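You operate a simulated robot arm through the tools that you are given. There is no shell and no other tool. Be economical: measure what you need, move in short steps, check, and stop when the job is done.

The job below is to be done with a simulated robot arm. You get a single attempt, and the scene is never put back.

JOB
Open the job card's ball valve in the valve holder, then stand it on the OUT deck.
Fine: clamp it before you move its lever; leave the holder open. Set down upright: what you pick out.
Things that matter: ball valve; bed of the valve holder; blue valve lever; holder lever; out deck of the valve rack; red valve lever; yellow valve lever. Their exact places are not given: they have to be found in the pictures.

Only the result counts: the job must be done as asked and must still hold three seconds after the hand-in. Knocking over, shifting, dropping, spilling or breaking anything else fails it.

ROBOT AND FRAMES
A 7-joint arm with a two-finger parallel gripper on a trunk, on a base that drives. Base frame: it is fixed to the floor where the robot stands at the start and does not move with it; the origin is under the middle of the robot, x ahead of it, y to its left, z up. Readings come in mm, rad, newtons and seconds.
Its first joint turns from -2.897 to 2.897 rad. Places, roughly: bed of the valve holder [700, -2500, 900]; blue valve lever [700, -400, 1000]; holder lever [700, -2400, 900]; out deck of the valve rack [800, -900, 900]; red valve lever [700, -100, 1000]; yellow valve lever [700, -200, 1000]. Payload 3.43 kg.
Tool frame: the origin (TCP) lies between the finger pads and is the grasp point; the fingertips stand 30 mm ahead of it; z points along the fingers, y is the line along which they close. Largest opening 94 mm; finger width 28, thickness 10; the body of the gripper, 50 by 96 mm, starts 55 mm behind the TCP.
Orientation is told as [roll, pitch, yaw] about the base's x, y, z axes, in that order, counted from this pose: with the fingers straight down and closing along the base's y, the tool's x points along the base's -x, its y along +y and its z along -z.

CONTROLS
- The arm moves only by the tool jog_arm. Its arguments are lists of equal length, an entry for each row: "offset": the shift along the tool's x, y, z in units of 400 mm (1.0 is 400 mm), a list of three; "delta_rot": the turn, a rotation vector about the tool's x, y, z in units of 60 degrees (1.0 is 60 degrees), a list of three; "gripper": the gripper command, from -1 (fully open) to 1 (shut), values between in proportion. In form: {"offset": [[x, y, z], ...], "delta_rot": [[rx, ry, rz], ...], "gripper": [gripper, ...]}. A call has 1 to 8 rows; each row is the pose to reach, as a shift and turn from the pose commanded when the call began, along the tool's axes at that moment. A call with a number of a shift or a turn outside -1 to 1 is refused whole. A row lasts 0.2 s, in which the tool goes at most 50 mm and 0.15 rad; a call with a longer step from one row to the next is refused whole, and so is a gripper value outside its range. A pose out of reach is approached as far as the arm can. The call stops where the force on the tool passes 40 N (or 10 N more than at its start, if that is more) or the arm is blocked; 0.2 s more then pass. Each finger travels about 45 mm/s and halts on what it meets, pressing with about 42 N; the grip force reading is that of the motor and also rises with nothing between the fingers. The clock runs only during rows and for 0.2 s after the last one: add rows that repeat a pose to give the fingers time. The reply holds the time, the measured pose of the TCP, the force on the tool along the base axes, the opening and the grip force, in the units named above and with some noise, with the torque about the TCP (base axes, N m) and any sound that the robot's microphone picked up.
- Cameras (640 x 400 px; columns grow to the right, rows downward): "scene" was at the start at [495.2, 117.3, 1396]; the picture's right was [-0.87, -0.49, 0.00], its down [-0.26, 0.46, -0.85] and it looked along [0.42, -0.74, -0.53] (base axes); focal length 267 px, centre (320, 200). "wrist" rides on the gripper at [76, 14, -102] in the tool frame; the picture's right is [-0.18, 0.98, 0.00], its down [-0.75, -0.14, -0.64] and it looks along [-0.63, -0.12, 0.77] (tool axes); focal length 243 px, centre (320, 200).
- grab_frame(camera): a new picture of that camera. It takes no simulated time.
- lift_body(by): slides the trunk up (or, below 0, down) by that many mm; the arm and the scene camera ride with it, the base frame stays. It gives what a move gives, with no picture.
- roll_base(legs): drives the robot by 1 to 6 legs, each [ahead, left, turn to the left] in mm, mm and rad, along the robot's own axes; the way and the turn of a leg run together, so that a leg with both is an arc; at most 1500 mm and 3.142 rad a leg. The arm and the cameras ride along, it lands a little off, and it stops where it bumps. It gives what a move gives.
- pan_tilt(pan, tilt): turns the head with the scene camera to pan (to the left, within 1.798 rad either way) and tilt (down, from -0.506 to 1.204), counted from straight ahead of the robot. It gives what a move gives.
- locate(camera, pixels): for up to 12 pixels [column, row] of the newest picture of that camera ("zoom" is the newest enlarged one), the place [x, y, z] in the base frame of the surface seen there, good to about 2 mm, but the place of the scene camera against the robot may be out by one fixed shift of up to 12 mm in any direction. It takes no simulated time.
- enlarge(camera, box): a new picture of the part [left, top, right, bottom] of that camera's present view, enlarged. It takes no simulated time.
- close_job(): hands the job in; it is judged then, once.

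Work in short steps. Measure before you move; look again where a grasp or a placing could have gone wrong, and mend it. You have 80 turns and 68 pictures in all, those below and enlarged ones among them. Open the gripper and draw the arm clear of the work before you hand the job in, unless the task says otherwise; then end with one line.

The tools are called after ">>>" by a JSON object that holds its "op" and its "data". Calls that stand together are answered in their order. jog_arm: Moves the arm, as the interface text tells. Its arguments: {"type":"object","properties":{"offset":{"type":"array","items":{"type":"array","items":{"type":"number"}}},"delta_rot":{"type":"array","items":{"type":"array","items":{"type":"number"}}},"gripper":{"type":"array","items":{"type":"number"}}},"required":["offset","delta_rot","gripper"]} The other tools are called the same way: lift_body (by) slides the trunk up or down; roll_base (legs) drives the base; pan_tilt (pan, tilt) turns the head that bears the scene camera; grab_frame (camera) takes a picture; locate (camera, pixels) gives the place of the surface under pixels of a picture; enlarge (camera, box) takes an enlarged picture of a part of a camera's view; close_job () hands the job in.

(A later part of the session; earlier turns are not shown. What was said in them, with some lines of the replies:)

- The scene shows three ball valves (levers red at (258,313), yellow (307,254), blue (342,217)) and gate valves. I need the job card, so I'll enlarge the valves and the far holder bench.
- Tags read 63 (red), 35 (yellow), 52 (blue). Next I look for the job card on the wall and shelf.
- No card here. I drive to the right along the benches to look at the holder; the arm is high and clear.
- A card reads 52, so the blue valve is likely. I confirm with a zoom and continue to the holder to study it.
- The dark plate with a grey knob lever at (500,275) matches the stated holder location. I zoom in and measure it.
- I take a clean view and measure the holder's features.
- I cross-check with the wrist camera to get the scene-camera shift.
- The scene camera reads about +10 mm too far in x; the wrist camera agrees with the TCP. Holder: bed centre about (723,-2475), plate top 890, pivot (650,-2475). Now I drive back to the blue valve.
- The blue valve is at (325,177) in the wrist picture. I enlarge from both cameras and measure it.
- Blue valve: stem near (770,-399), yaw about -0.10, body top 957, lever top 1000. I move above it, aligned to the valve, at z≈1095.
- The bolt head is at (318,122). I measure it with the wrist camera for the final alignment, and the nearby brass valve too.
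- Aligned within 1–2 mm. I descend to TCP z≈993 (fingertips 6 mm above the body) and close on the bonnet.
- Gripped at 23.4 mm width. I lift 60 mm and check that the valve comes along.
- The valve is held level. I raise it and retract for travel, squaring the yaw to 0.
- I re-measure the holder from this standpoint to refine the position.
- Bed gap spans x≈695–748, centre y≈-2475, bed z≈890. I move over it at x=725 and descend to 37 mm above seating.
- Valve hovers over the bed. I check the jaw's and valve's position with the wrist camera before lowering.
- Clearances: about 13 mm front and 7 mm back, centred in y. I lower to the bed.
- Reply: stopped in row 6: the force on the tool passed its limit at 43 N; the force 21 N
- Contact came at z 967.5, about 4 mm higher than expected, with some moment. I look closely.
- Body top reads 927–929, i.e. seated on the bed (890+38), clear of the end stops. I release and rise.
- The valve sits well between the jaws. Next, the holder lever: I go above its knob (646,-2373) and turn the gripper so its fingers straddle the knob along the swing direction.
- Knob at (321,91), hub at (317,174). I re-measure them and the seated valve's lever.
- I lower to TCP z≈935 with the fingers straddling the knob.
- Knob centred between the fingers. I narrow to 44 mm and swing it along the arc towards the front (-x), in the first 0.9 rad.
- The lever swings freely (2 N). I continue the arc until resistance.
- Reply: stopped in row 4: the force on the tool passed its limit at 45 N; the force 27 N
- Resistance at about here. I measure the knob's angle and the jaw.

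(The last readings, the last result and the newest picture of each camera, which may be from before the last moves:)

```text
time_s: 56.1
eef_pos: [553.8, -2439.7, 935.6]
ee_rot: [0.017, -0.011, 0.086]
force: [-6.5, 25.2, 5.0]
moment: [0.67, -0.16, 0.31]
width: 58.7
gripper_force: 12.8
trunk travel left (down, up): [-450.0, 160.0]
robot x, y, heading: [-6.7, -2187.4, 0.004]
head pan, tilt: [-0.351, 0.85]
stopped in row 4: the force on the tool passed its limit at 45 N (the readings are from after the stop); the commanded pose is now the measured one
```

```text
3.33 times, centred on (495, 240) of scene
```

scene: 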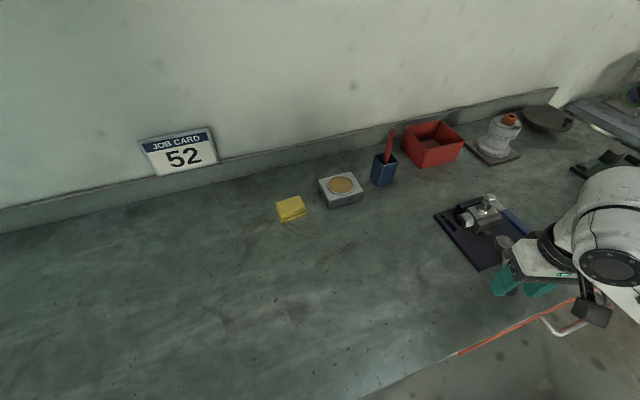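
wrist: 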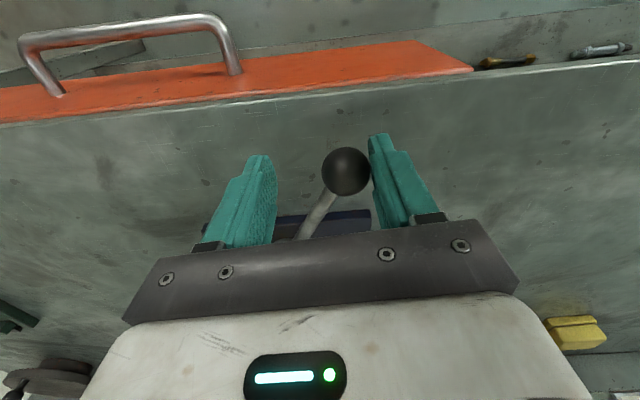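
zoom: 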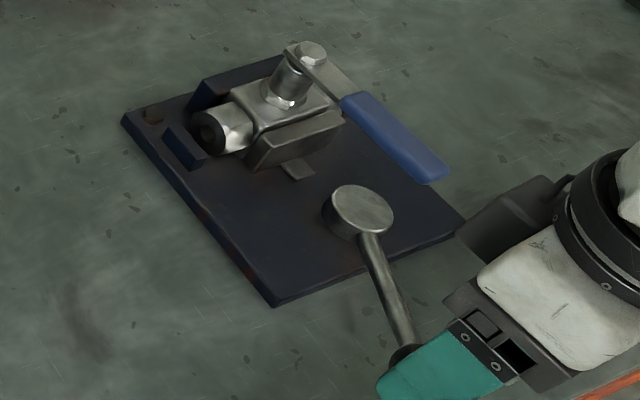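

The jaw has reached the valve at a lever angle of ~62°. I re-centre on the knob with the fingers aligned to its tangent, watching whether the lever springs back, then grip it.

>>> {"op": "jog_arm", "data": {"offset": [[-0.003, 0.01, 0], [-0.006, 0.02, 0], [-0.009, 0.03, 0], [-0.0114, 0.0384, 0], [-0.0114, 0.0384, 0]], "delta_rot": [[0, 0, 0.12], [0, 0, 0.24], [0, 0, 0.36], [0, 0, 0.4775], [0, 0, 0.4775]], "gripper": [-0.35, -0.35, -0.35, -0.35, -0.35]}}

>>> {"op": "grab_frame", "data": {"camera": "wrist"}}

```text
time_s: 57.3
eef_pos: [557.8, -2429.2, 934.7]
ee_rot: [0.013, -0.002, -0.425]
force: [0.4, -0.6, 0.4]
moment: [-0.01, 0.02, 0.04]
width: 63.3
gripper_force: 0.0
trunk travel left (down, up): [-450.0, 160.0]
robot x, y, heading: [-5.0, -2190.7, 0.001]
head pan, tilt: [-0.351, 0.85]
```

```text
29 pictures are left
```

wrist: 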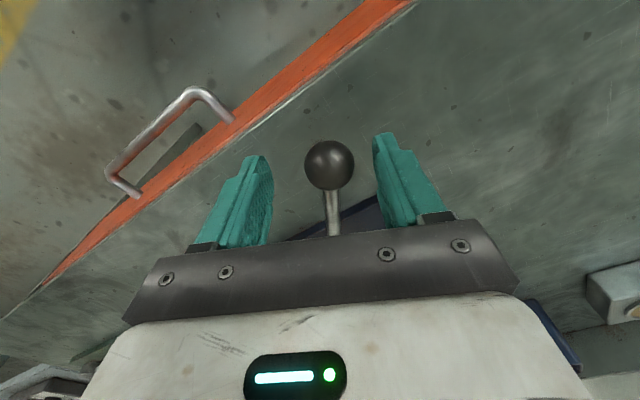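

The lever stays put. I grip the knob.

>>> {"op": "jog_arm", "data": {"offset": [[0, 0, 0], [0, 0, 0], [0, 0, 0], [0, 0, 0]], "delta_rot": [[0, 0, 0], [0, 0, 0], [0, 0, 0], [0, 0, 0]], "gripper": [0.1, 1, 1, 1]}}

```text
time_s: 58.3
eef_pos: [560.1, -2426.3, 934.3]
ee_rot: [0.02, -0.003, -0.416]
force: [14.2, 29.1, 6.6]
moment: [0.63, -0.47, 0.32]
width: 29.3
gripper_force: 45.3
trunk travel left (down, up): [-450.0, 160.0]
robot x, y, heading: [-7.5, -2188.7, 0.003]
head pan, tilt: [-0.351, 0.85]
```

The grip itself already pushes with ~33 N. I press a bit more along the tangent and see if it yields.

>>> {"op": "jog_arm", "data": {"offset": [[0, -0.005, 0], [0, -0.01, 0], [0, -0.015, 0], [0, -0.02, 0]], "delta_rot": [[0, 0, 0], [0, 0, -0.01], [0, 0, -0.015], [0, 0, -0.02]], "gripper": [1, 1, 1, 1]}}

```text
time_s: 58.7
eef_pos: [560.8, -2424.8, 935.0]
ee_rot: [0.025, -0.007, -0.412]
force: [3.2, 5.7, 6.6]
moment: [0.58, 0.07, -0.26]
width: 29.1
gripper_force: 45.0
trunk travel left (down, up): [-450.0, 160.0]
robot x, y, heading: [-5.5, -2186.9, -0.0]
head pan, tilt: [-0.351, 0.85]
stopped in row 2: the force on the tool passed its limit at 45 N (the readings are from after the stop); the commanded pose is now the measured one
```

No further yield at 45 N: the clamp is tight. I release the knob and rise to view the valve lever.

>>> {"op": "jog_arm", "data": {"offset": [[0, 0, 0], [0, 0, 0], [0, 0, 0], [0, 0, -0.1], [0, 0, -0.2], [0, 0, -0.3], [0, 0, -0.36]], "delta_rot": [[0, 0, 0], [0, 0, 0], [0, 0, 0], [0, 0, -0.1], [0, 0, -0.2], [0, 0, -0.3], [0, 0, -0.39]], "gripper": [0, -0.35, -0.35, -0.35, -0.35, -0.35, -0.35]}}

>>> {"op": "grab_frame", "data": {"camera": "wrist"}}

>>> {"op": "enlarge", "data": {"camera": "scene", "box": [425, 170, 565, 290]}}

```text
time_s: 60.3
eef_pos: [566.9, -2419.8, 1071.0]
ee_rot: [0.023, -0.007, 0.022]
force: [-0.1, -0.1, 0.0]
moment: [-0.01, -0.01, 0.02]
width: 63.4
gripper_force: 0.0
out of reach, approached as far as the arm can: row 6, 7
trunk travel left (down, up): [-450.0, 160.0]
robot x, y, heading: [-7.5, -2190.5, 0.002]
head pan, tilt: [-0.351, 0.85]
```

```text
28 pictures are left
```

wrist: 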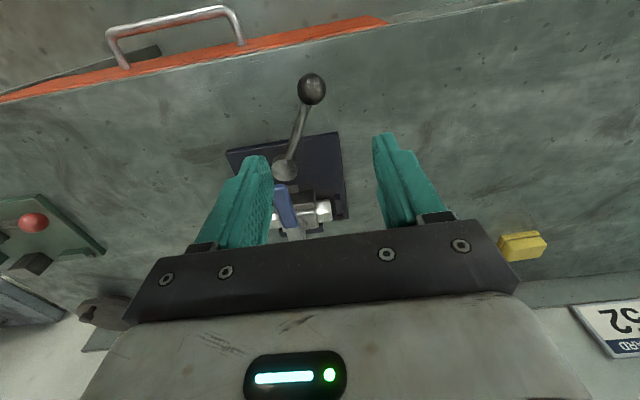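

```text
3.33 times, centred on (495, 230) of scene
```

zoom: 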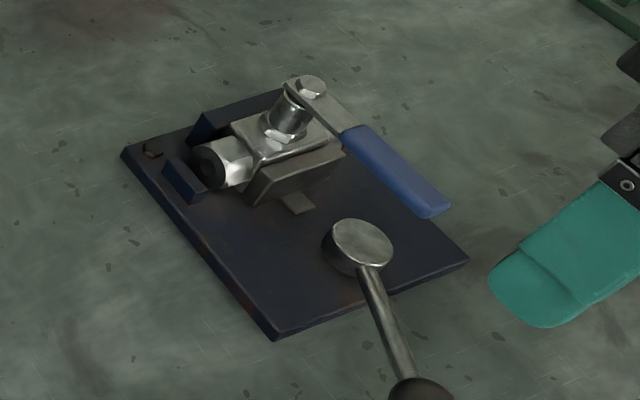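

The jaw now presses the valve. I measure the valve's lever and bolt.

>>> {"op": "locate", "data": {"camera": "wrist", "pixels": [[281, 190], [293, 226], [311, 88], [286, 172], [298, 234], [323, 210]]}}

>>> {"op": "locate", "data": {"camera": "zoom", "pixels": [[312, 82], [430, 205], [365, 140], [300, 150], [250, 190], [210, 125], [232, 180]]}}

```text
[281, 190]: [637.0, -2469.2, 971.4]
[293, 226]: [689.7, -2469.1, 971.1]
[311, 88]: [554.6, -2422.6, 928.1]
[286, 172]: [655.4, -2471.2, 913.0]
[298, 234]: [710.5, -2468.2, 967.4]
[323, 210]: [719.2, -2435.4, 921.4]
```

```text
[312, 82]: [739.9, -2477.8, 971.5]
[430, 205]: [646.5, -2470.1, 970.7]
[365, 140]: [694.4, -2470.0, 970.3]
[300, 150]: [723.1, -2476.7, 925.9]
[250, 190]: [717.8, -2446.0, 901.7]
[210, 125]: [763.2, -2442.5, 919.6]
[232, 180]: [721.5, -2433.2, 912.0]
```

I move over the lever at ~70 mm from the stem, straddling it, then lower to TCP z≈977.

>>> {"op": "jog_arm", "data": {"offset": [[-0.08, -0.04, 0], [-0.16, -0.085, 0], [-0.23, -0.128, 0], [-0.23, -0.128, 0.08], [-0.23, -0.128, 0.16], [-0.23, -0.128, 0.235]], "delta_rot": [[0.022, 0.007, 0.04], [0.022, 0.007, 0.04], [0.022, 0.007, 0.04], [0.022, 0.007, 0.04], [0.022, 0.007, 0.04], [0.022, 0.007, 0.04]], "gripper": [-0.1, -0.1, -0.1, -0.1, -0.1, -0.1]}}

>>> {"op": "grab_frame", "data": {"camera": "wrist"}}

```text
time_s: 61.7
eef_pos: [659.9, -2470.5, 977.4]
ee_rot: [-0.003, -0.006, -0.048]
force: [-0.2, 0.3, -0.1]
moment: [0.02, 0.01, -0.02]
width: 51.7
gripper_force: 0.0
trunk travel left (down, up): [-450.0, 160.0]
robot x, y, heading: [-7.1, -2188.7, -0.003]
head pan, tilt: [-0.351, 0.85]
```

```text
26 pictures are left
```

wrist: 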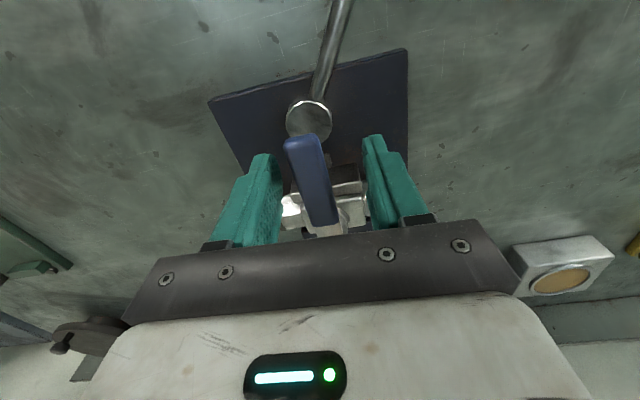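

The lever is between the fingers. I try the counter-clockwise direction (tip towards -y) first, watching the force.

>>> {"op": "jog_arm", "data": {"offset": [[-0.0033, -0.026, 0], [-0.0102, -0.0514, 0], [-0.0211, -0.0751, 0], [-0.0352, -0.0972, 0]], "delta_rot": [[0, 0, -0.143], [0, 0, -0.2865], [0, 0, -0.43], [0, 0, -0.573]], "gripper": [-0.1, -0.1, -0.1, -0.1]}}

>>> {"op": "grab_frame", "data": {"camera": "wrist"}}

```text
time_s: 62.7
eef_pos: [672.2, -2509.8, 978.4]
ee_rot: [-0.007, -0.001, 0.554]
force: [-1.8, 1.6, -1.0]
moment: [-0.02, 0.03, 0.0]
width: 52.5
gripper_force: 0.6
trunk travel left (down, up): [-450.0, 160.0]
robot x, y, heading: [-7.0, -2190.4, 0.003]
head pan, tilt: [-0.351, 0.85]
```

```text
25 pictures are left
```

wrist: 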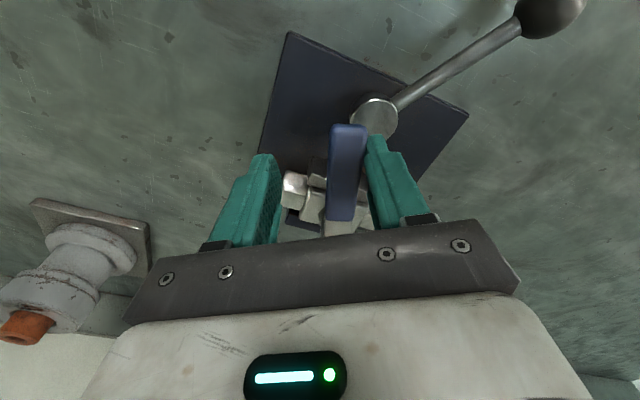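

The lever turns easily at 2 N with the body fixed. I continue the arc.

>>> {"op": "jog_arm", "data": {"offset": [[-0.0033, -0.026, 0], [-0.0102, -0.0514, 0], [-0.0211, -0.0751, 0], [-0.0352, -0.0972, 0], [-0.0527, -0.1168, 0], [-0.0727, -0.1337, 0]], "delta_rot": [[0, 0, -0.143], [0, 0, -0.2865], [0, 0, -0.43], [0, 0, -0.573], [0, 0, -0.716], [0, 0, -0.859]], "gripper": [-0.1, -0.1, -0.1, -0.1, -0.1, -0.1]}}

>>> {"op": "grab_frame", "data": {"camera": "wrist"}}

```text
time_s: 64.1
eef_pos: [726.0, -2540.8, 978.7]
ee_rot: [-0.006, 0.002, 1.453]
force: [-1.7, 1.2, -0.2]
moment: [0.0, 0.01, -0.01]
width: 52.7
gripper_force: 0.5
trunk travel left (down, up): [-450.0, 160.0]
robot x, y, heading: [-4.0, -2188.1, -0.002]
head pan, tilt: [-0.351, 0.85]
```

```text
24 pictures are left
```

wrist: 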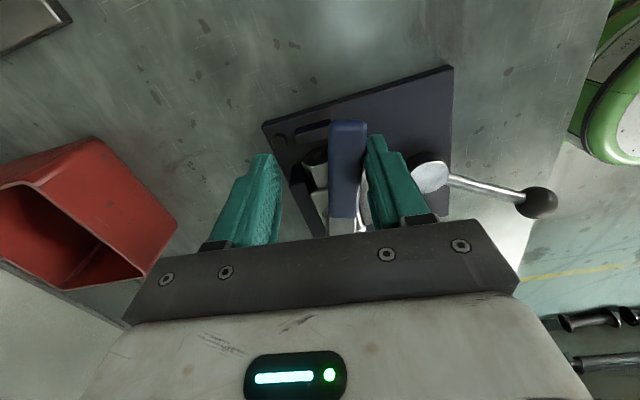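

Still free. I continue in small steps until the end stop.

>>> {"op": "jog_arm", "data": {"offset": [[-0.0011, -0.0131, 0], [-0.0033, -0.026, 0], [-0.0062, -0.0389, 0], [-0.0102, -0.0514, 0], [-0.015, -0.0635, 0], [-0.0211, -0.0751, 0]], "delta_rot": [[0, 0, -0.0716], [0, 0, -0.143], [0, 0, -0.215], [0, 0, -0.2865], [0, 0, -0.358], [0, 0, -0.43]], "gripper": [-0.1, -0.1, -0.1, -0.1, -0.1, -0.1]}}

>>> {"op": "grab_frame", "data": {"camera": "wrist"}}

```text
time_s: 65.5
eef_pos: [754.1, -2536.5, 979.1]
ee_rot: [-0.003, 0.004, 1.901]
force: [-24.4, 3.2, 1.1]
moment: [0.03, 0.36, -0.64]
width: 63.6
gripper_force: 10.3
trunk travel left (down, up): [-450.0, 160.0]
robot x, y, heading: [-9.0, -2187.4, -0.002]
head pan, tilt: [-0.351, 0.85]
```

```text
23 pictures are left
```

wrist: 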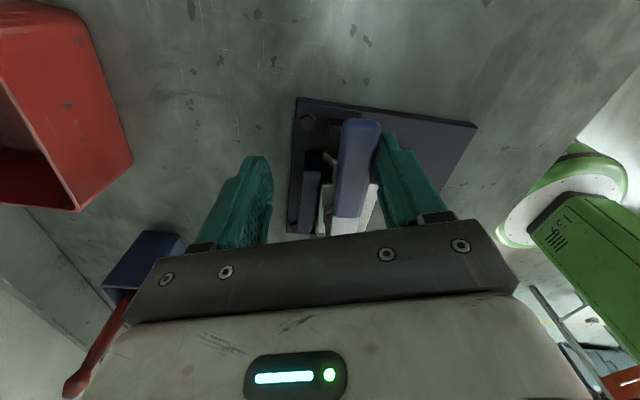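

The end stop is reached (24 N, finger yielding). I back off, rise, and check the lever is parallel to the pipe.

>>> {"op": "jog_arm", "data": {"offset": [[0, 0.02, 0], [0, 0.02, 0], [0, 0.02, -0.1], [0, 0.02, -0.2], [0, 0.02, -0.3]], "delta_rot": [[0, 0, 0.1], [0, 0, 0.2], [0, 0, 0.28], [0, 0, 0.28], [0, 0, 0.28]], "gripper": [-0.35, -0.4, -0.4, -0.4, -0.4]}}

>>> {"op": "grab_frame", "data": {"camera": "wrist"}}

>>> {"op": "enlarge", "data": {"camera": "scene", "box": [425, 150, 565, 270]}}

```text
time_s: 66.7
eef_pos: [746.0, -2536.8, 1099.9]
ee_rot: [-0.004, 0.003, 1.61]
force: [0.3, 0.3, 0.1]
moment: [-0.02, -0.01, -0.01]
width: 65.8
gripper_force: 0.2
trunk travel left (down, up): [-450.0, 160.0]
robot x, y, heading: [-10.1, -2188.6, 0.006]
head pan, tilt: [-0.351, 0.85]
```

```text
22 pictures are left
```

wrist: 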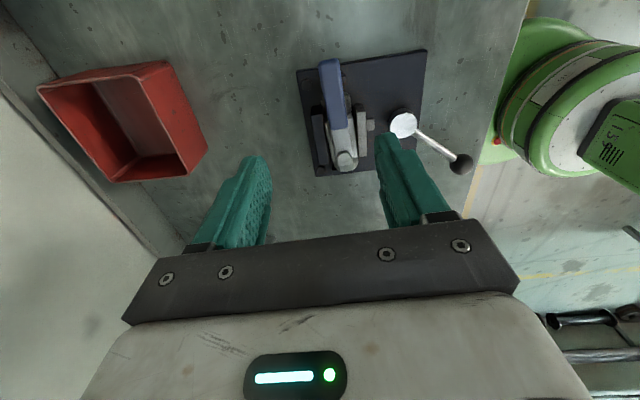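

```text
3.33 times, centred on (495, 210) of scene
```

zoom: 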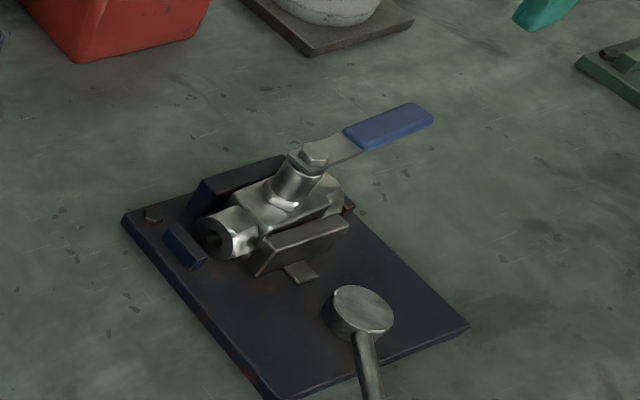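

The lever looks parallel to the pipe. I measure its direction.

>>> {"op": "locate", "data": {"camera": "wrist", "pixels": [[330, 68], [336, 120], [347, 158], [341, 140], [320, 110], [321, 165], [358, 110], [362, 165], [316, 150], [460, 165]]}}

>>> {"op": "enlarge", "data": {"camera": "wrist", "box": [280, 40, 480, 190]}}

```text
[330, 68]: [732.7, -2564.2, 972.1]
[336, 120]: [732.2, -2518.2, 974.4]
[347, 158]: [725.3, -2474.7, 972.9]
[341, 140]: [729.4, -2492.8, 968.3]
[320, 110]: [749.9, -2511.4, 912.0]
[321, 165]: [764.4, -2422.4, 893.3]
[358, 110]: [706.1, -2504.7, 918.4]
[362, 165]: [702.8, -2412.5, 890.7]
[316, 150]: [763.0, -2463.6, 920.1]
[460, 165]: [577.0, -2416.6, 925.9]
```

```text
2.67 times, centred on (380, 115) of wrist
```

zoom: 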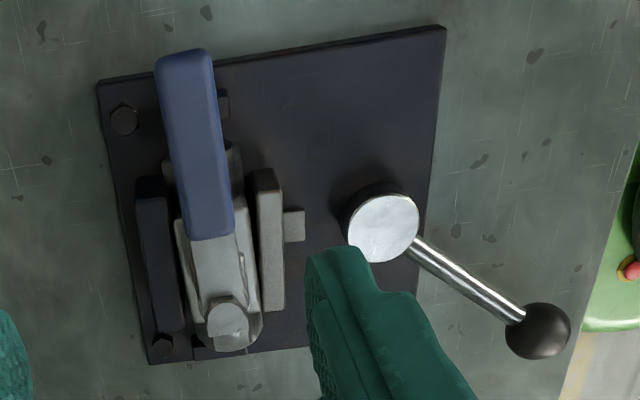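

Handle points run from (732.7,-2564) to (732.2,-2518): parallel to the pipe, so the valve is open. Now I go back to the holder knob, turning the wrist back in two calls.

>>> {"op": "jog_arm", "data": {"offset": [[-0.036, 0.036, 0.0], [-0.072, 0.073, 0.02], [-0.108, 0.11, 0.04], [-0.144, 0.146, 0.06], [-0.18, 0.182, 0.08], [-0.216, 0.219, 0.1], [-0.2525, 0.255, 0.1]], "delta_rot": [[0, 0, 0.14], [0, 0, 0.28], [0, 0, 0.42], [0, 0, 0.56], [0, 0, 0.7], [0, 0, 0.84], [0, 0, 0.98]], "gripper": [-0.35, -0.35, -0.35, -0.35, -0.35, -0.35, -0.35]}}

```text
time_s: 68.3
eef_pos: [642.3, -2439.8, 1055.7]
ee_rot: [-0.007, -0.001, 0.583]
force: [0.3, 0.3, -0.3]
moment: [0.0, -0.01, 0.0]
width: 63.6
gripper_force: 0.0
trunk travel left (down, up): [-450.0, 160.0]
robot x, y, heading: [-7.9, -2191.2, -0.002]
head pan, tilt: [-0.351, 0.85]
```

>>> {"op": "jog_arm", "data": {"offset": [[0.02, 0.019, 0.0], [0.04, 0.038, 0], [0.06, 0.057, 0], [0.08, 0.076, 0], [0.1, 0.096, 0], [0.12, 0.115, 0], [0.14, 0.135, 0], [0.15, 0.146, 0.03]], "delta_rot": [[0, 0, 0.14], [0, 0, 0.28], [0, 0, 0.42], [0, 0, 0.56], [0, 0, 0.7], [0, 0, 0.84], [0, 0, 0.97], [0, 0, 1.0]], "gripper": [-0.35, -0.35, -0.35, -0.35, -0.35, -0.35, -0.35, -0.35]}}

>>> {"op": "grab_frame", "data": {"camera": "wrist"}}

```text
time_s: 70.1
eef_pos: [561.5, -2430.3, 1043.4]
ee_rot: [-0.001, -0.004, -0.467]
force: [-0.7, -0.9, -0.4]
moment: [-0.01, 0.03, 0.02]
width: 63.5
gripper_force: 0.0
out of reach, approached as far as the arm can: row 8
trunk travel left (down, up): [-450.0, 160.0]
robot x, y, heading: [-6.2, -2189.5, -0.003]
head pan, tilt: [-0.351, 0.85]
```

```text
19 pictures are left
```

wrist: 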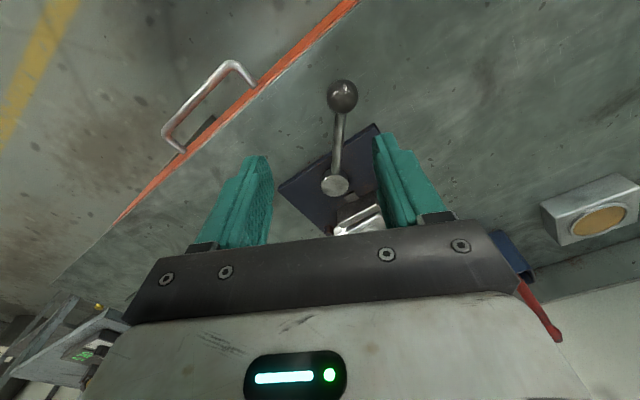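

Knob at (343,95). I lower onto it with a small correction.

>>> {"op": "jog_arm", "data": {"offset": [[0.011, 0.011, 0.08], [0.011, 0.011, 0.16], [0.011, 0.011, 0.23], [0.011, 0.011, 0.27]], "delta_rot": [[0, 0, 0], [0, 0, 0], [0, 0, 0], [0, 0, 0]], "gripper": [-0.35, -0.35, -0.35, -0.35]}}

>>> {"op": "grab_frame", "data": {"camera": "wrist"}}

```text
time_s: 71.1
eef_pos: [561.3, -2426.8, 938.4]
ee_rot: [-0.001, -0.008, -0.464]
force: [-0.4, -0.3, -0.5]
moment: [0.01, 0.0, 0.0]
width: 63.5
gripper_force: 0.0
trunk travel left (down, up): [-450.0, 160.0]
robot x, y, heading: [-7.3, -2188.0, -0.002]
head pan, tilt: [-0.351, 0.85]
```

```text
18 pictures are left
```

wrist: 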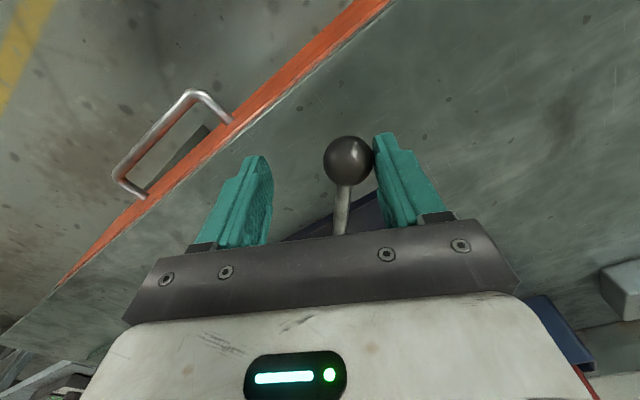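

The knob rests near the right finger. I narrow around it and swing it back along the arc to unclamp.

>>> {"op": "jog_arm", "data": {"offset": [[-0.001, 0.0225, 0], [-0.001, 0.0225, 0], [-0.0072, 0.0594, 0], [-0.0188, 0.0951, 0], [-0.0356, 0.1285, 0], [-0.0572, 0.1591, 0], [-0.0831, 0.1862, 0], [-0.1046, 0.2034, 0]], "delta_rot": [[0, 0, 0.086], [0, 0, 0.086], [0, 0, 0.229], [0, 0, 0.372], [0, 0, 0.516], [0, 0, 0.659], [0, 0, 0.802], [0, 0, 0.907]], "gripper": [0.06, 0.06, 0.06, 0.06, 0.06, 0.06, 0.06, 0.06]}}

>>> {"op": "grab_frame", "data": {"camera": "wrist"}}

```text
time_s: 72.9
eef_pos: [635.1, -2370.2, 937.6]
ee_rot: [0.005, -0.005, -1.416]
force: [-1.2, 0.0, -0.1]
moment: [0.0, 0.06, 0.0]
width: 45.1
gripper_force: 0.9
trunk travel left (down, up): [-450.0, 160.0]
robot x, y, heading: [-8.4, -2189.0, -0.001]
head pan, tilt: [-0.351, 0.85]
```

```text
17 pictures are left
```

wrist: 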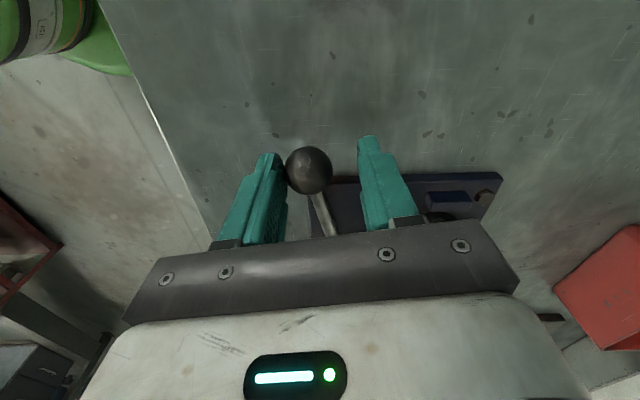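

The lever follows freely. I push the remaining ~22 mm to its original open position.

>>> {"op": "jog_arm", "data": {"offset": [[-0.0012, 0.02, 0], [-0.0028, 0.0374, 0], [-0.0078, 0.0618, 0]], "delta_rot": [[0, 0, 0.05], [0, 0, 0.1], [0, 0, 0.15]], "gripper": [0.06, 0.06, 0.06]}}

>>> {"op": "enlarge", "data": {"camera": "scene", "box": [425, 170, 545, 270]}}

```text
time_s: 73.7
eef_pos: [660.3, -2370.5, 936.7]
ee_rot: [0.005, -0.003, -1.574]
force: [-5.5, 1.3, 1.1]
moment: [-0.01, 0.12, 0.0]
width: 47.3
gripper_force: 2.4
trunk travel left (down, up): [-450.0, 160.0]
robot x, y, heading: [-8.6, -2192.9, 0.002]
head pan, tilt: [-0.351, 0.85]
```

```text
4.00 times, centred on (485, 220) of scene
```

zoom: 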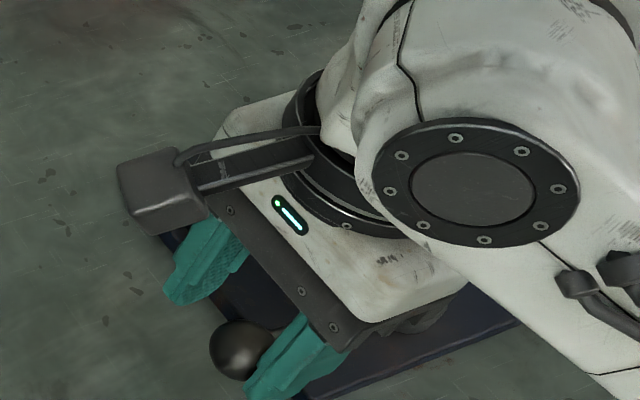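

At the open stop. I open the fingers, rise, and move over the valve with the gripper closing along x.

>>> {"op": "jog_arm", "data": {"offset": [[0, -0.01, 0], [0, -0.01, 0], [0, -0.01, -0.1], [0, -0.01, -0.2], [0, -0.01, -0.3]], "delta_rot": [[0, 0, 0], [0, 0, 0], [0, 0, 0], [0, 0, 0], [0, 0, 0]], "gripper": [-0.35, -0.35, -0.35, -0.6, -1]}}

>>> {"op": "grab_frame", "data": {"camera": "wrist"}}

```text
time_s: 74.9
eef_pos: [656.9, -2367.9, 1057.0]
ee_rot: [0.006, -0.004, -1.571]
force: [0.7, 0.0, 0.1]
moment: [-0.01, 0.01, 0.0]
width: 94.0
gripper_force: 0.0
trunk travel left (down, up): [-450.0, 160.0]
robot x, y, heading: [-7.7, -2192.8, 0.002]
head pan, tilt: [-0.351, 0.85]
```

```text
15 pictures are left
```

wrist: 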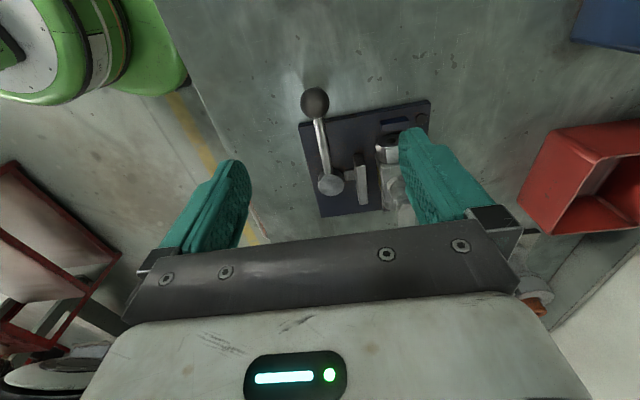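

>>> {"op": "jog_arm", "data": {"offset": [[-0.08, 0.055, 0], [-0.16, 0.11, -0.03], [-0.22, 0.15, -0.03], [-0.26, 0.183, -0.03]], "delta_rot": [[0, 0, 0], [0, 0, 0], [0, 0, 0], [0, 0, 0]], "gripper": [-1, -1, -1, -1]}}

>>> {"op": "enlarge", "data": {"camera": "wrist", "box": [230, 20, 450, 190]}}

```text
time_s: 75.9
eef_pos: [730.6, -2474.2, 1070.4]
ee_rot: [0.004, -0.004, -1.571]
force: [-1.5, 0.7, 0.0]
moment: [0.02, 0.04, 0.02]
width: 94.0
gripper_force: 0.0
trunk travel left (down, up): [-450.0, 160.0]
robot x, y, heading: [-6.7, -2189.5, 0.004]
head pan, tilt: [-0.351, 0.85]
```

```text
2.35 times, centred on (340, 105) of wrist
```

zoom: 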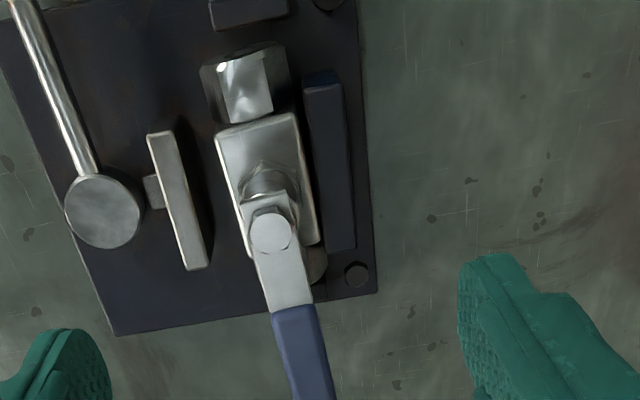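

The jaw is open again. I measure the valve for the pick.

>>> {"op": "locate", "data": {"camera": "zoom", "pixels": [[270, 230], [285, 290], [295, 320], [218, 138], [295, 115], [318, 240], [240, 230], [182, 200], [322, 150], [335, 240], [266, 185]]}}

```text
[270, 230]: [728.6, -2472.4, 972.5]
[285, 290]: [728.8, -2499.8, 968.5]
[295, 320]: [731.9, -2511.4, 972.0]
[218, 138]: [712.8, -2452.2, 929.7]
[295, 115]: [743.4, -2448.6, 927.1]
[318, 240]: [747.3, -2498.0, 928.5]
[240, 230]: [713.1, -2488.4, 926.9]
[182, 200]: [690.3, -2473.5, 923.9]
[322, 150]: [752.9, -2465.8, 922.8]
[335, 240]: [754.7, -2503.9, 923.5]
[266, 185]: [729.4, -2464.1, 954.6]
```

Stem at (729,-2473). I descend to TCP z≈963 with fingers on ±x sides of the bonnet and close.

>>> {"op": "jog_arm", "data": {"offset": [[0.003, -0.004, 0.08], [0.003, -0.004, 0.16], [0.003, -0.004, 0.23], [0.003, -0.004, 0.268]], "delta_rot": [[0, 0, 0], [0, 0, 0], [0, 0, 0], [0, 0, 0]], "gripper": [-1, -1, -1, -1]}}

>>> {"op": "jog_arm", "data": {"offset": [[0, 0, 0], [0, 0, 0], [0, 0, 0], [0, 0, 0], [0, 0, 0], [0, 0, 0], [0, 0, 0]], "delta_rot": [[0, 0, 0], [0, 0, 0], [0, 0, 0], [0, 0, 0], [0, 0, 0], [0, 0, 0], [0, 0, 0]], "gripper": [-0.4, 0.2, 1, 1, 1, 1, 1]}}

```text
time_s: 76.9
eef_pos: [728.8, -2473.6, 964.1]
ee_rot: [0.005, -0.005, -1.571]
force: [-0.1, -0.3, 0.7]
moment: [0.0, 0.0, -0.01]
width: 94.3
gripper_force: 0.1
trunk travel left (down, up): [-450.0, 160.0]
robot x, y, heading: [-8.9, -2186.0, 0.001]
head pan, tilt: [-0.351, 0.85]
```

```text
time_s: 78.5
eef_pos: [728.6, -2471.6, 962.8]
ee_rot: [0.006, -0.004, -1.572]
force: [-0.1, -0.9, -0.4]
moment: [-0.06, 0.15, 0.05]
width: 22.9
gripper_force: 42.3
trunk travel left (down, up): [-450.0, 160.0]
robot x, y, heading: [-7.0, -2187.5, 0.006]
head pan, tilt: [-0.351, 0.85]
```

Gripped at 22.9 mm. I lift straight up and check.

>>> {"op": "jog_arm", "data": {"offset": [[0, 0, -0.02], [0, 0, -0.06], [0, 0, -0.12], [0, 0, -0.2], [0, 0, -0.29]], "delta_rot": [[0, 0, 0], [0, 0, 0], [0, 0, 0], [0, 0, 0], [0, 0, 0]], "gripper": [1, 1, 1, 1, 1]}}

>>> {"op": "enlarge", "data": {"camera": "scene", "box": [410, 110, 570, 270]}}

```text
time_s: 79.7
eef_pos: [725.9, -2472.8, 1078.9]
ee_rot: [0.005, -0.005, -1.571]
force: [0.4, 0.5, -5.4]
moment: [0.06, 0.01, 0.01]
width: 22.5
gripper_force: 42.1
trunk travel left (down, up): [-450.0, 160.0]
robot x, y, heading: [-7.4, -2186.9, 0.004]
head pan, tilt: [-0.351, 0.85]
```

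```text
2.50 times, centred on (490, 190) of scene
```

zoom: 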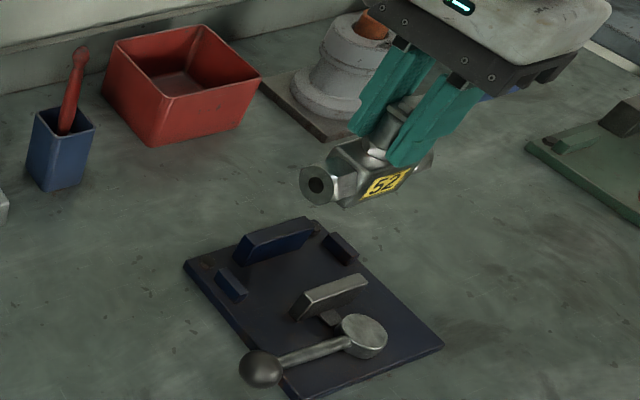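

Valve held, holder open. I retract and raise for travel, then drive back towards the OUT deck.

>>> {"op": "jog_arm", "data": {"offset": [[0, -0.06, -0.06], [0, -0.12, -0.12], [0, -0.19, -0.18], [0, -0.25, -0.22]], "delta_rot": [[0, 0, 0], [0, 0, 0], [0, 0, 0], [0, 0, 0]], "gripper": [1, 1, 1, 1]}}

>>> {"op": "roll_base", "data": {"legs": [[0, 800, 0], [0, 780, 0]]}}

>>> {"op": "pan_tilt", "data": {"pan": -0.3, "tilt": 0.7}}

>>> {"op": "grab_frame", "data": {"camera": "scene"}}

```text
time_s: 80.7
eef_pos: [626.3, -2472.7, 1167.2]
ee_rot: [0.006, -0.003, -1.57]
force: [0.4, 0.0, -5.1]
moment: [0.01, 0.02, 0.0]
width: 22.6
gripper_force: 41.8
trunk travel left (down, up): [-450.0, 160.0]
robot x, y, heading: [-5.7, -2188.4, 0.002]
head pan, tilt: [-0.351, 0.85]
```

```text
time_s: 88.8
eef_pos: [635.4, -891.2, 1166.5]
ee_rot: [0.005, -0.003, -1.586]
force: [0.0, -0.7, -5.5]
moment: [0.03, 0.04, 0.01]
width: 22.5
gripper_force: 41.9
trunk travel left (down, up): [-450.0, 160.0]
robot x, y, heading: [3.6, -598.9, -0.011]
head pan, tilt: [-0.351, 0.85]
```

```text
time_s: 89.5
eef_pos: [635.6, -891.8, 1167.7]
ee_rot: [0.005, -0.004, -1.587]
force: [0.0, 0.0, -5.1]
moment: [0.05, 0.01, -0.03]
width: 22.5
gripper_force: 41.8
trunk travel left (down, up): [-450.0, 160.0]
robot x, y, heading: [6.0, -598.3, -0.01]
head pan, tilt: [-0.3, 0.7]
```

```text
12 pictures are left
```

scene: 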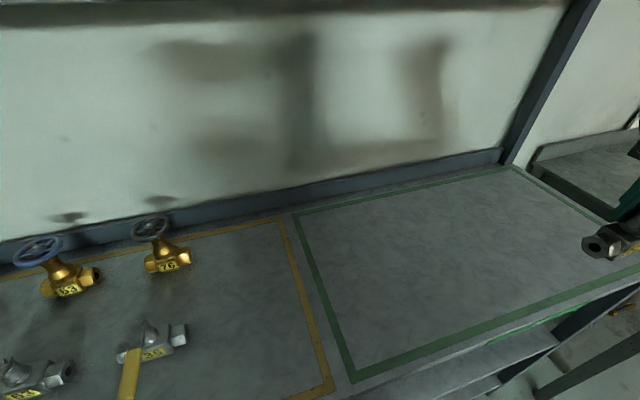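

The OUT deck (green outline) is empty. I measure its corners.

>>> {"op": "locate", "data": {"camera": "scene", "pixels": [[297, 214], [515, 168], [352, 380], [630, 278], [440, 250], [450, 290], [500, 250]]}}

```text
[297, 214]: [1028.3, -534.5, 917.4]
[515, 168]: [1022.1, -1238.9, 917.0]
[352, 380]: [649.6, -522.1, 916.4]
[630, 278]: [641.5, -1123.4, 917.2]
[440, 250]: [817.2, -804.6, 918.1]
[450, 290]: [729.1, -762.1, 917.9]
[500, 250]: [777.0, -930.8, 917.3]
```

Deck spans x 640–1020, y -530 to -1240, z≈919. I move over (800,-890) and descend to 18 mm above seating.

>>> {"op": "jog_arm", "data": {"offset": [[0.001, 0.1, 0], [0.003, 0.2, 0.02], [0.005, 0.3, 0.06], [0.0065, 0.38, 0.13], [0.0065, 0.4125, 0.22], [0.0065, 0.4125, 0.3], [0.0065, 0.4125, 0.36], [0.0065, 0.4125, 0.394]], "delta_rot": [[0, 0, 0], [0, 0, 0], [0, 0, 0], [0, 0, 0], [0, 0, 0], [0, 0, 0], [0, 0, 0], [0, 0, 0]], "gripper": [1, 1, 1, 1, 1, 1, 1, 1]}}

>>> {"op": "pan_tilt", "data": {"pan": -0.5, "tilt": 0.7}}

>>> {"op": "grab_frame", "data": {"camera": "scene"}}

```text
time_s: 91.3
eef_pos: [800.3, -892.1, 1011.6]
ee_rot: [0.006, -0.004, -1.585]
force: [0.0, -0.2, -4.4]
moment: [0.07, 0.0, 0.0]
width: 22.6
gripper_force: 42.3
trunk travel left (down, up): [-450.0, 160.0]
robot x, y, heading: [6.6, -598.3, -0.01]
head pan, tilt: [-0.3, 0.7]
```

```text
time_s: 92.0
eef_pos: [801.2, -891.6, 1011.4]
ee_rot: [0.006, -0.004, -1.586]
force: [-0.8, 0.2, -4.9]
moment: [0.05, 0.0, 0.01]
width: 22.6
gripper_force: 41.8
trunk travel left (down, up): [-450.0, 160.0]
robot x, y, heading: [3.8, -595.3, -0.011]
head pan, tilt: [-0.499, 0.7]
```

```text
11 pictures are left
```

scene: 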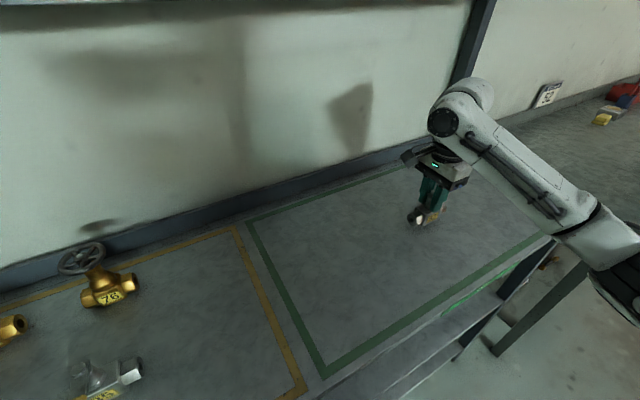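

I lower gently towards contact.

>>> {"op": "jog_arm", "data": {"offset": [[0, 0, 0.02], [0, 0, 0.036], [0, 0, 0.041], [0, 0, 0.0445], [0, 0, 0.047]], "delta_rot": [[0, 0, 0], [0, 0, 0], [0, 0, 0], [0, 0, 0], [0, 0, 0]], "gripper": [1, 1, 1, 1, 1]}}

>>> {"op": "enlarge", "data": {"camera": "scene", "box": [370, 140, 490, 250]}}

```text
time_s: 93.2
eef_pos: [800.4, -891.9, 992.2]
ee_rot: [0.007, -0.006, -1.586]
force: [0.9, -0.9, -1.6]
moment: [-0.09, -0.03, 0.02]
width: 22.7
gripper_force: 41.7
trunk travel left (down, up): [-450.0, 160.0]
robot x, y, heading: [4.5, -603.4, -0.014]
head pan, tilt: [-0.499, 0.7]
```

```text
3.64 times, centred on (430, 195) of scene
```

zoom: 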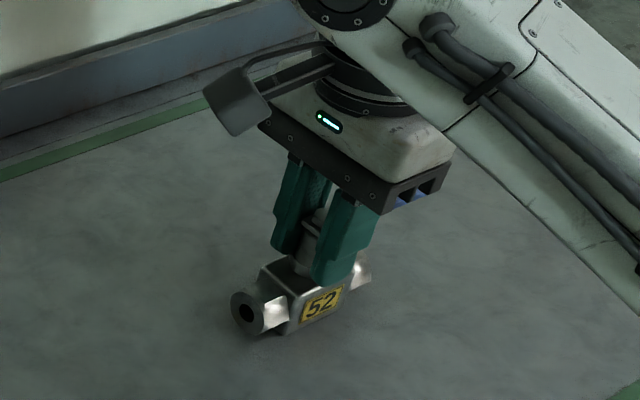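

The weight has come off the tool (−5 → −1.6 N): contact. I lower 1 mm more, release, and rise.

>>> {"op": "jog_arm", "data": {"offset": [[0, 0, 0.002], [0, 0, 0.002], [0, 0, 0.002], [0, 0, 0.002], [0, 0, 0.002], [0, 0, 0.002]], "delta_rot": [[0, 0, 0], [0, 0, 0], [0, 0, 0], [0, 0, 0], [0, 0, 0], [0, 0, 0]], "gripper": [0.9, 0.3, -0.3, -1, -1, -1]}}

>>> {"op": "jog_arm", "data": {"offset": [[0, 0, -0.06], [0, 0, -0.16], [0, 0, -0.26], [0, -0.08, -0.36], [0, -0.18, -0.4], [0, -0.28, -0.4]], "delta_rot": [[0, 0, 0], [0, 0, 0], [0, 0, 0], [0, 0, 0], [0, 0, 0], [0, 0, 0]], "gripper": [-1, -1, -1, -1, -1, -1]}}

>>> {"op": "enlarge", "data": {"camera": "scene", "box": [370, 160, 490, 260]}}

```text
time_s: 94.6
eef_pos: [800.9, -891.9, 989.9]
ee_rot: [0.004, -0.004, -1.588]
force: [0.8, 0.0, -0.2]
moment: [0.0, 0.01, -0.01]
width: 93.9
gripper_force: 0.0
trunk travel left (down, up): [-450.0, 160.0]
robot x, y, heading: [3.2, -601.8, -0.014]
head pan, tilt: [-0.499, 0.7]
```

```text
refused: row 4 steps farther than a row can; nothing moved
```

```text
4.00 times, centred on (430, 210) of scene
```

zoom: 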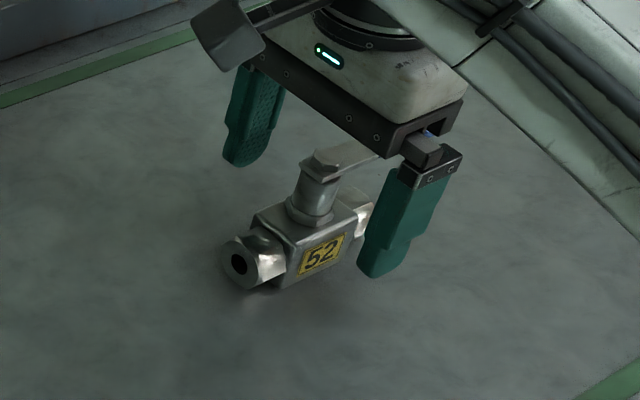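

The valve stands upright, released. I rise with smaller steps and draw back.

>>> {"op": "jog_arm", "data": {"offset": [[0, 0, -0.06], [0, 0, -0.16], [0, 0, -0.26], [0, 0, -0.36], [0, -0.08, -0.4], [0, -0.18, -0.4], [0, -0.28, -0.4]], "delta_rot": [[0, 0, 0], [0, 0, 0], [0, 0, 0], [0, 0, 0], [0, 0, 0], [0, 0, 0], [0, 0, 0]], "gripper": [-1, -1, -1, -1, -1, -1, -1]}}

>>> {"op": "grab_frame", "data": {"camera": "scene"}}

>>> {"op": "enlarge", "data": {"camera": "scene", "box": [370, 150, 490, 250]}}

```text
time_s: 96.2
eef_pos: [686.1, -888.3, 1150.8]
ee_rot: [0.005, -0.002, -1.588]
force: [-0.3, 0.5, -0.4]
moment: [-0.01, 0.02, -0.02]
width: 94.0
gripper_force: 0.1
trunk travel left (down, up): [-450.0, 160.0]
robot x, y, heading: [2.7, -595.1, -0.009]
head pan, tilt: [-0.499, 0.7]
```

```text
8 pictures are left
```

scene: 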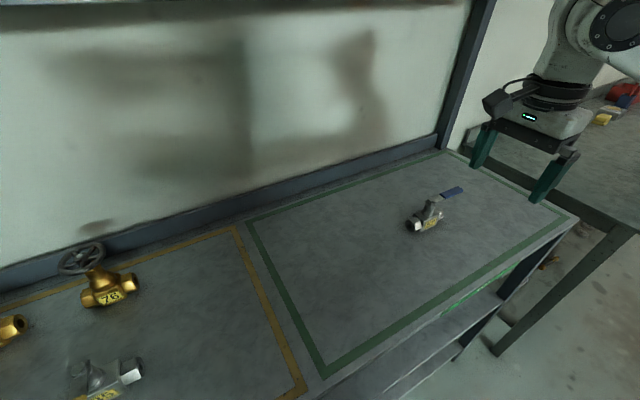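

```text
4.00 times, centred on (430, 200) of scene
```

zoom: 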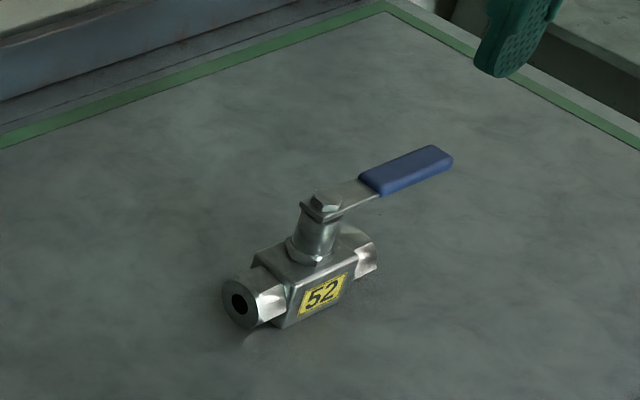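

Upright on the deck within the green outline. A last check of the lever angle against the pipe.

>>> {"op": "locate", "data": {"camera": "zoom", "pixels": [[325, 202], [345, 193], [375, 182], [440, 155], [270, 257], [340, 233], [285, 325], [350, 285], [262, 272], [372, 240]]}}

```text
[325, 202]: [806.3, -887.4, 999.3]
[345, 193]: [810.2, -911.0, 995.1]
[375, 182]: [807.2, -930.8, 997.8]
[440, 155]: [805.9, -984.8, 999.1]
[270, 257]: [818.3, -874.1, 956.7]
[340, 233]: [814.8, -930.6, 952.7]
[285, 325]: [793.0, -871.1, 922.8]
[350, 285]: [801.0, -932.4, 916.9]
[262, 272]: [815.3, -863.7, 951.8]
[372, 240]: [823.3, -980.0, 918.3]
```

Lever runs along y like the pipe: open. Everything checks out, so I hand in.

>>> {"op": "close_job", "data": {}}

```text
The job is handed in.
```

I opened ball valve 52, the one on the job card, while it was clamped in the holder. It now stands upright on the OUT deck with its lever parallel to the pipe. The holder is left open, the arm is drawn clear and the job is handed in.
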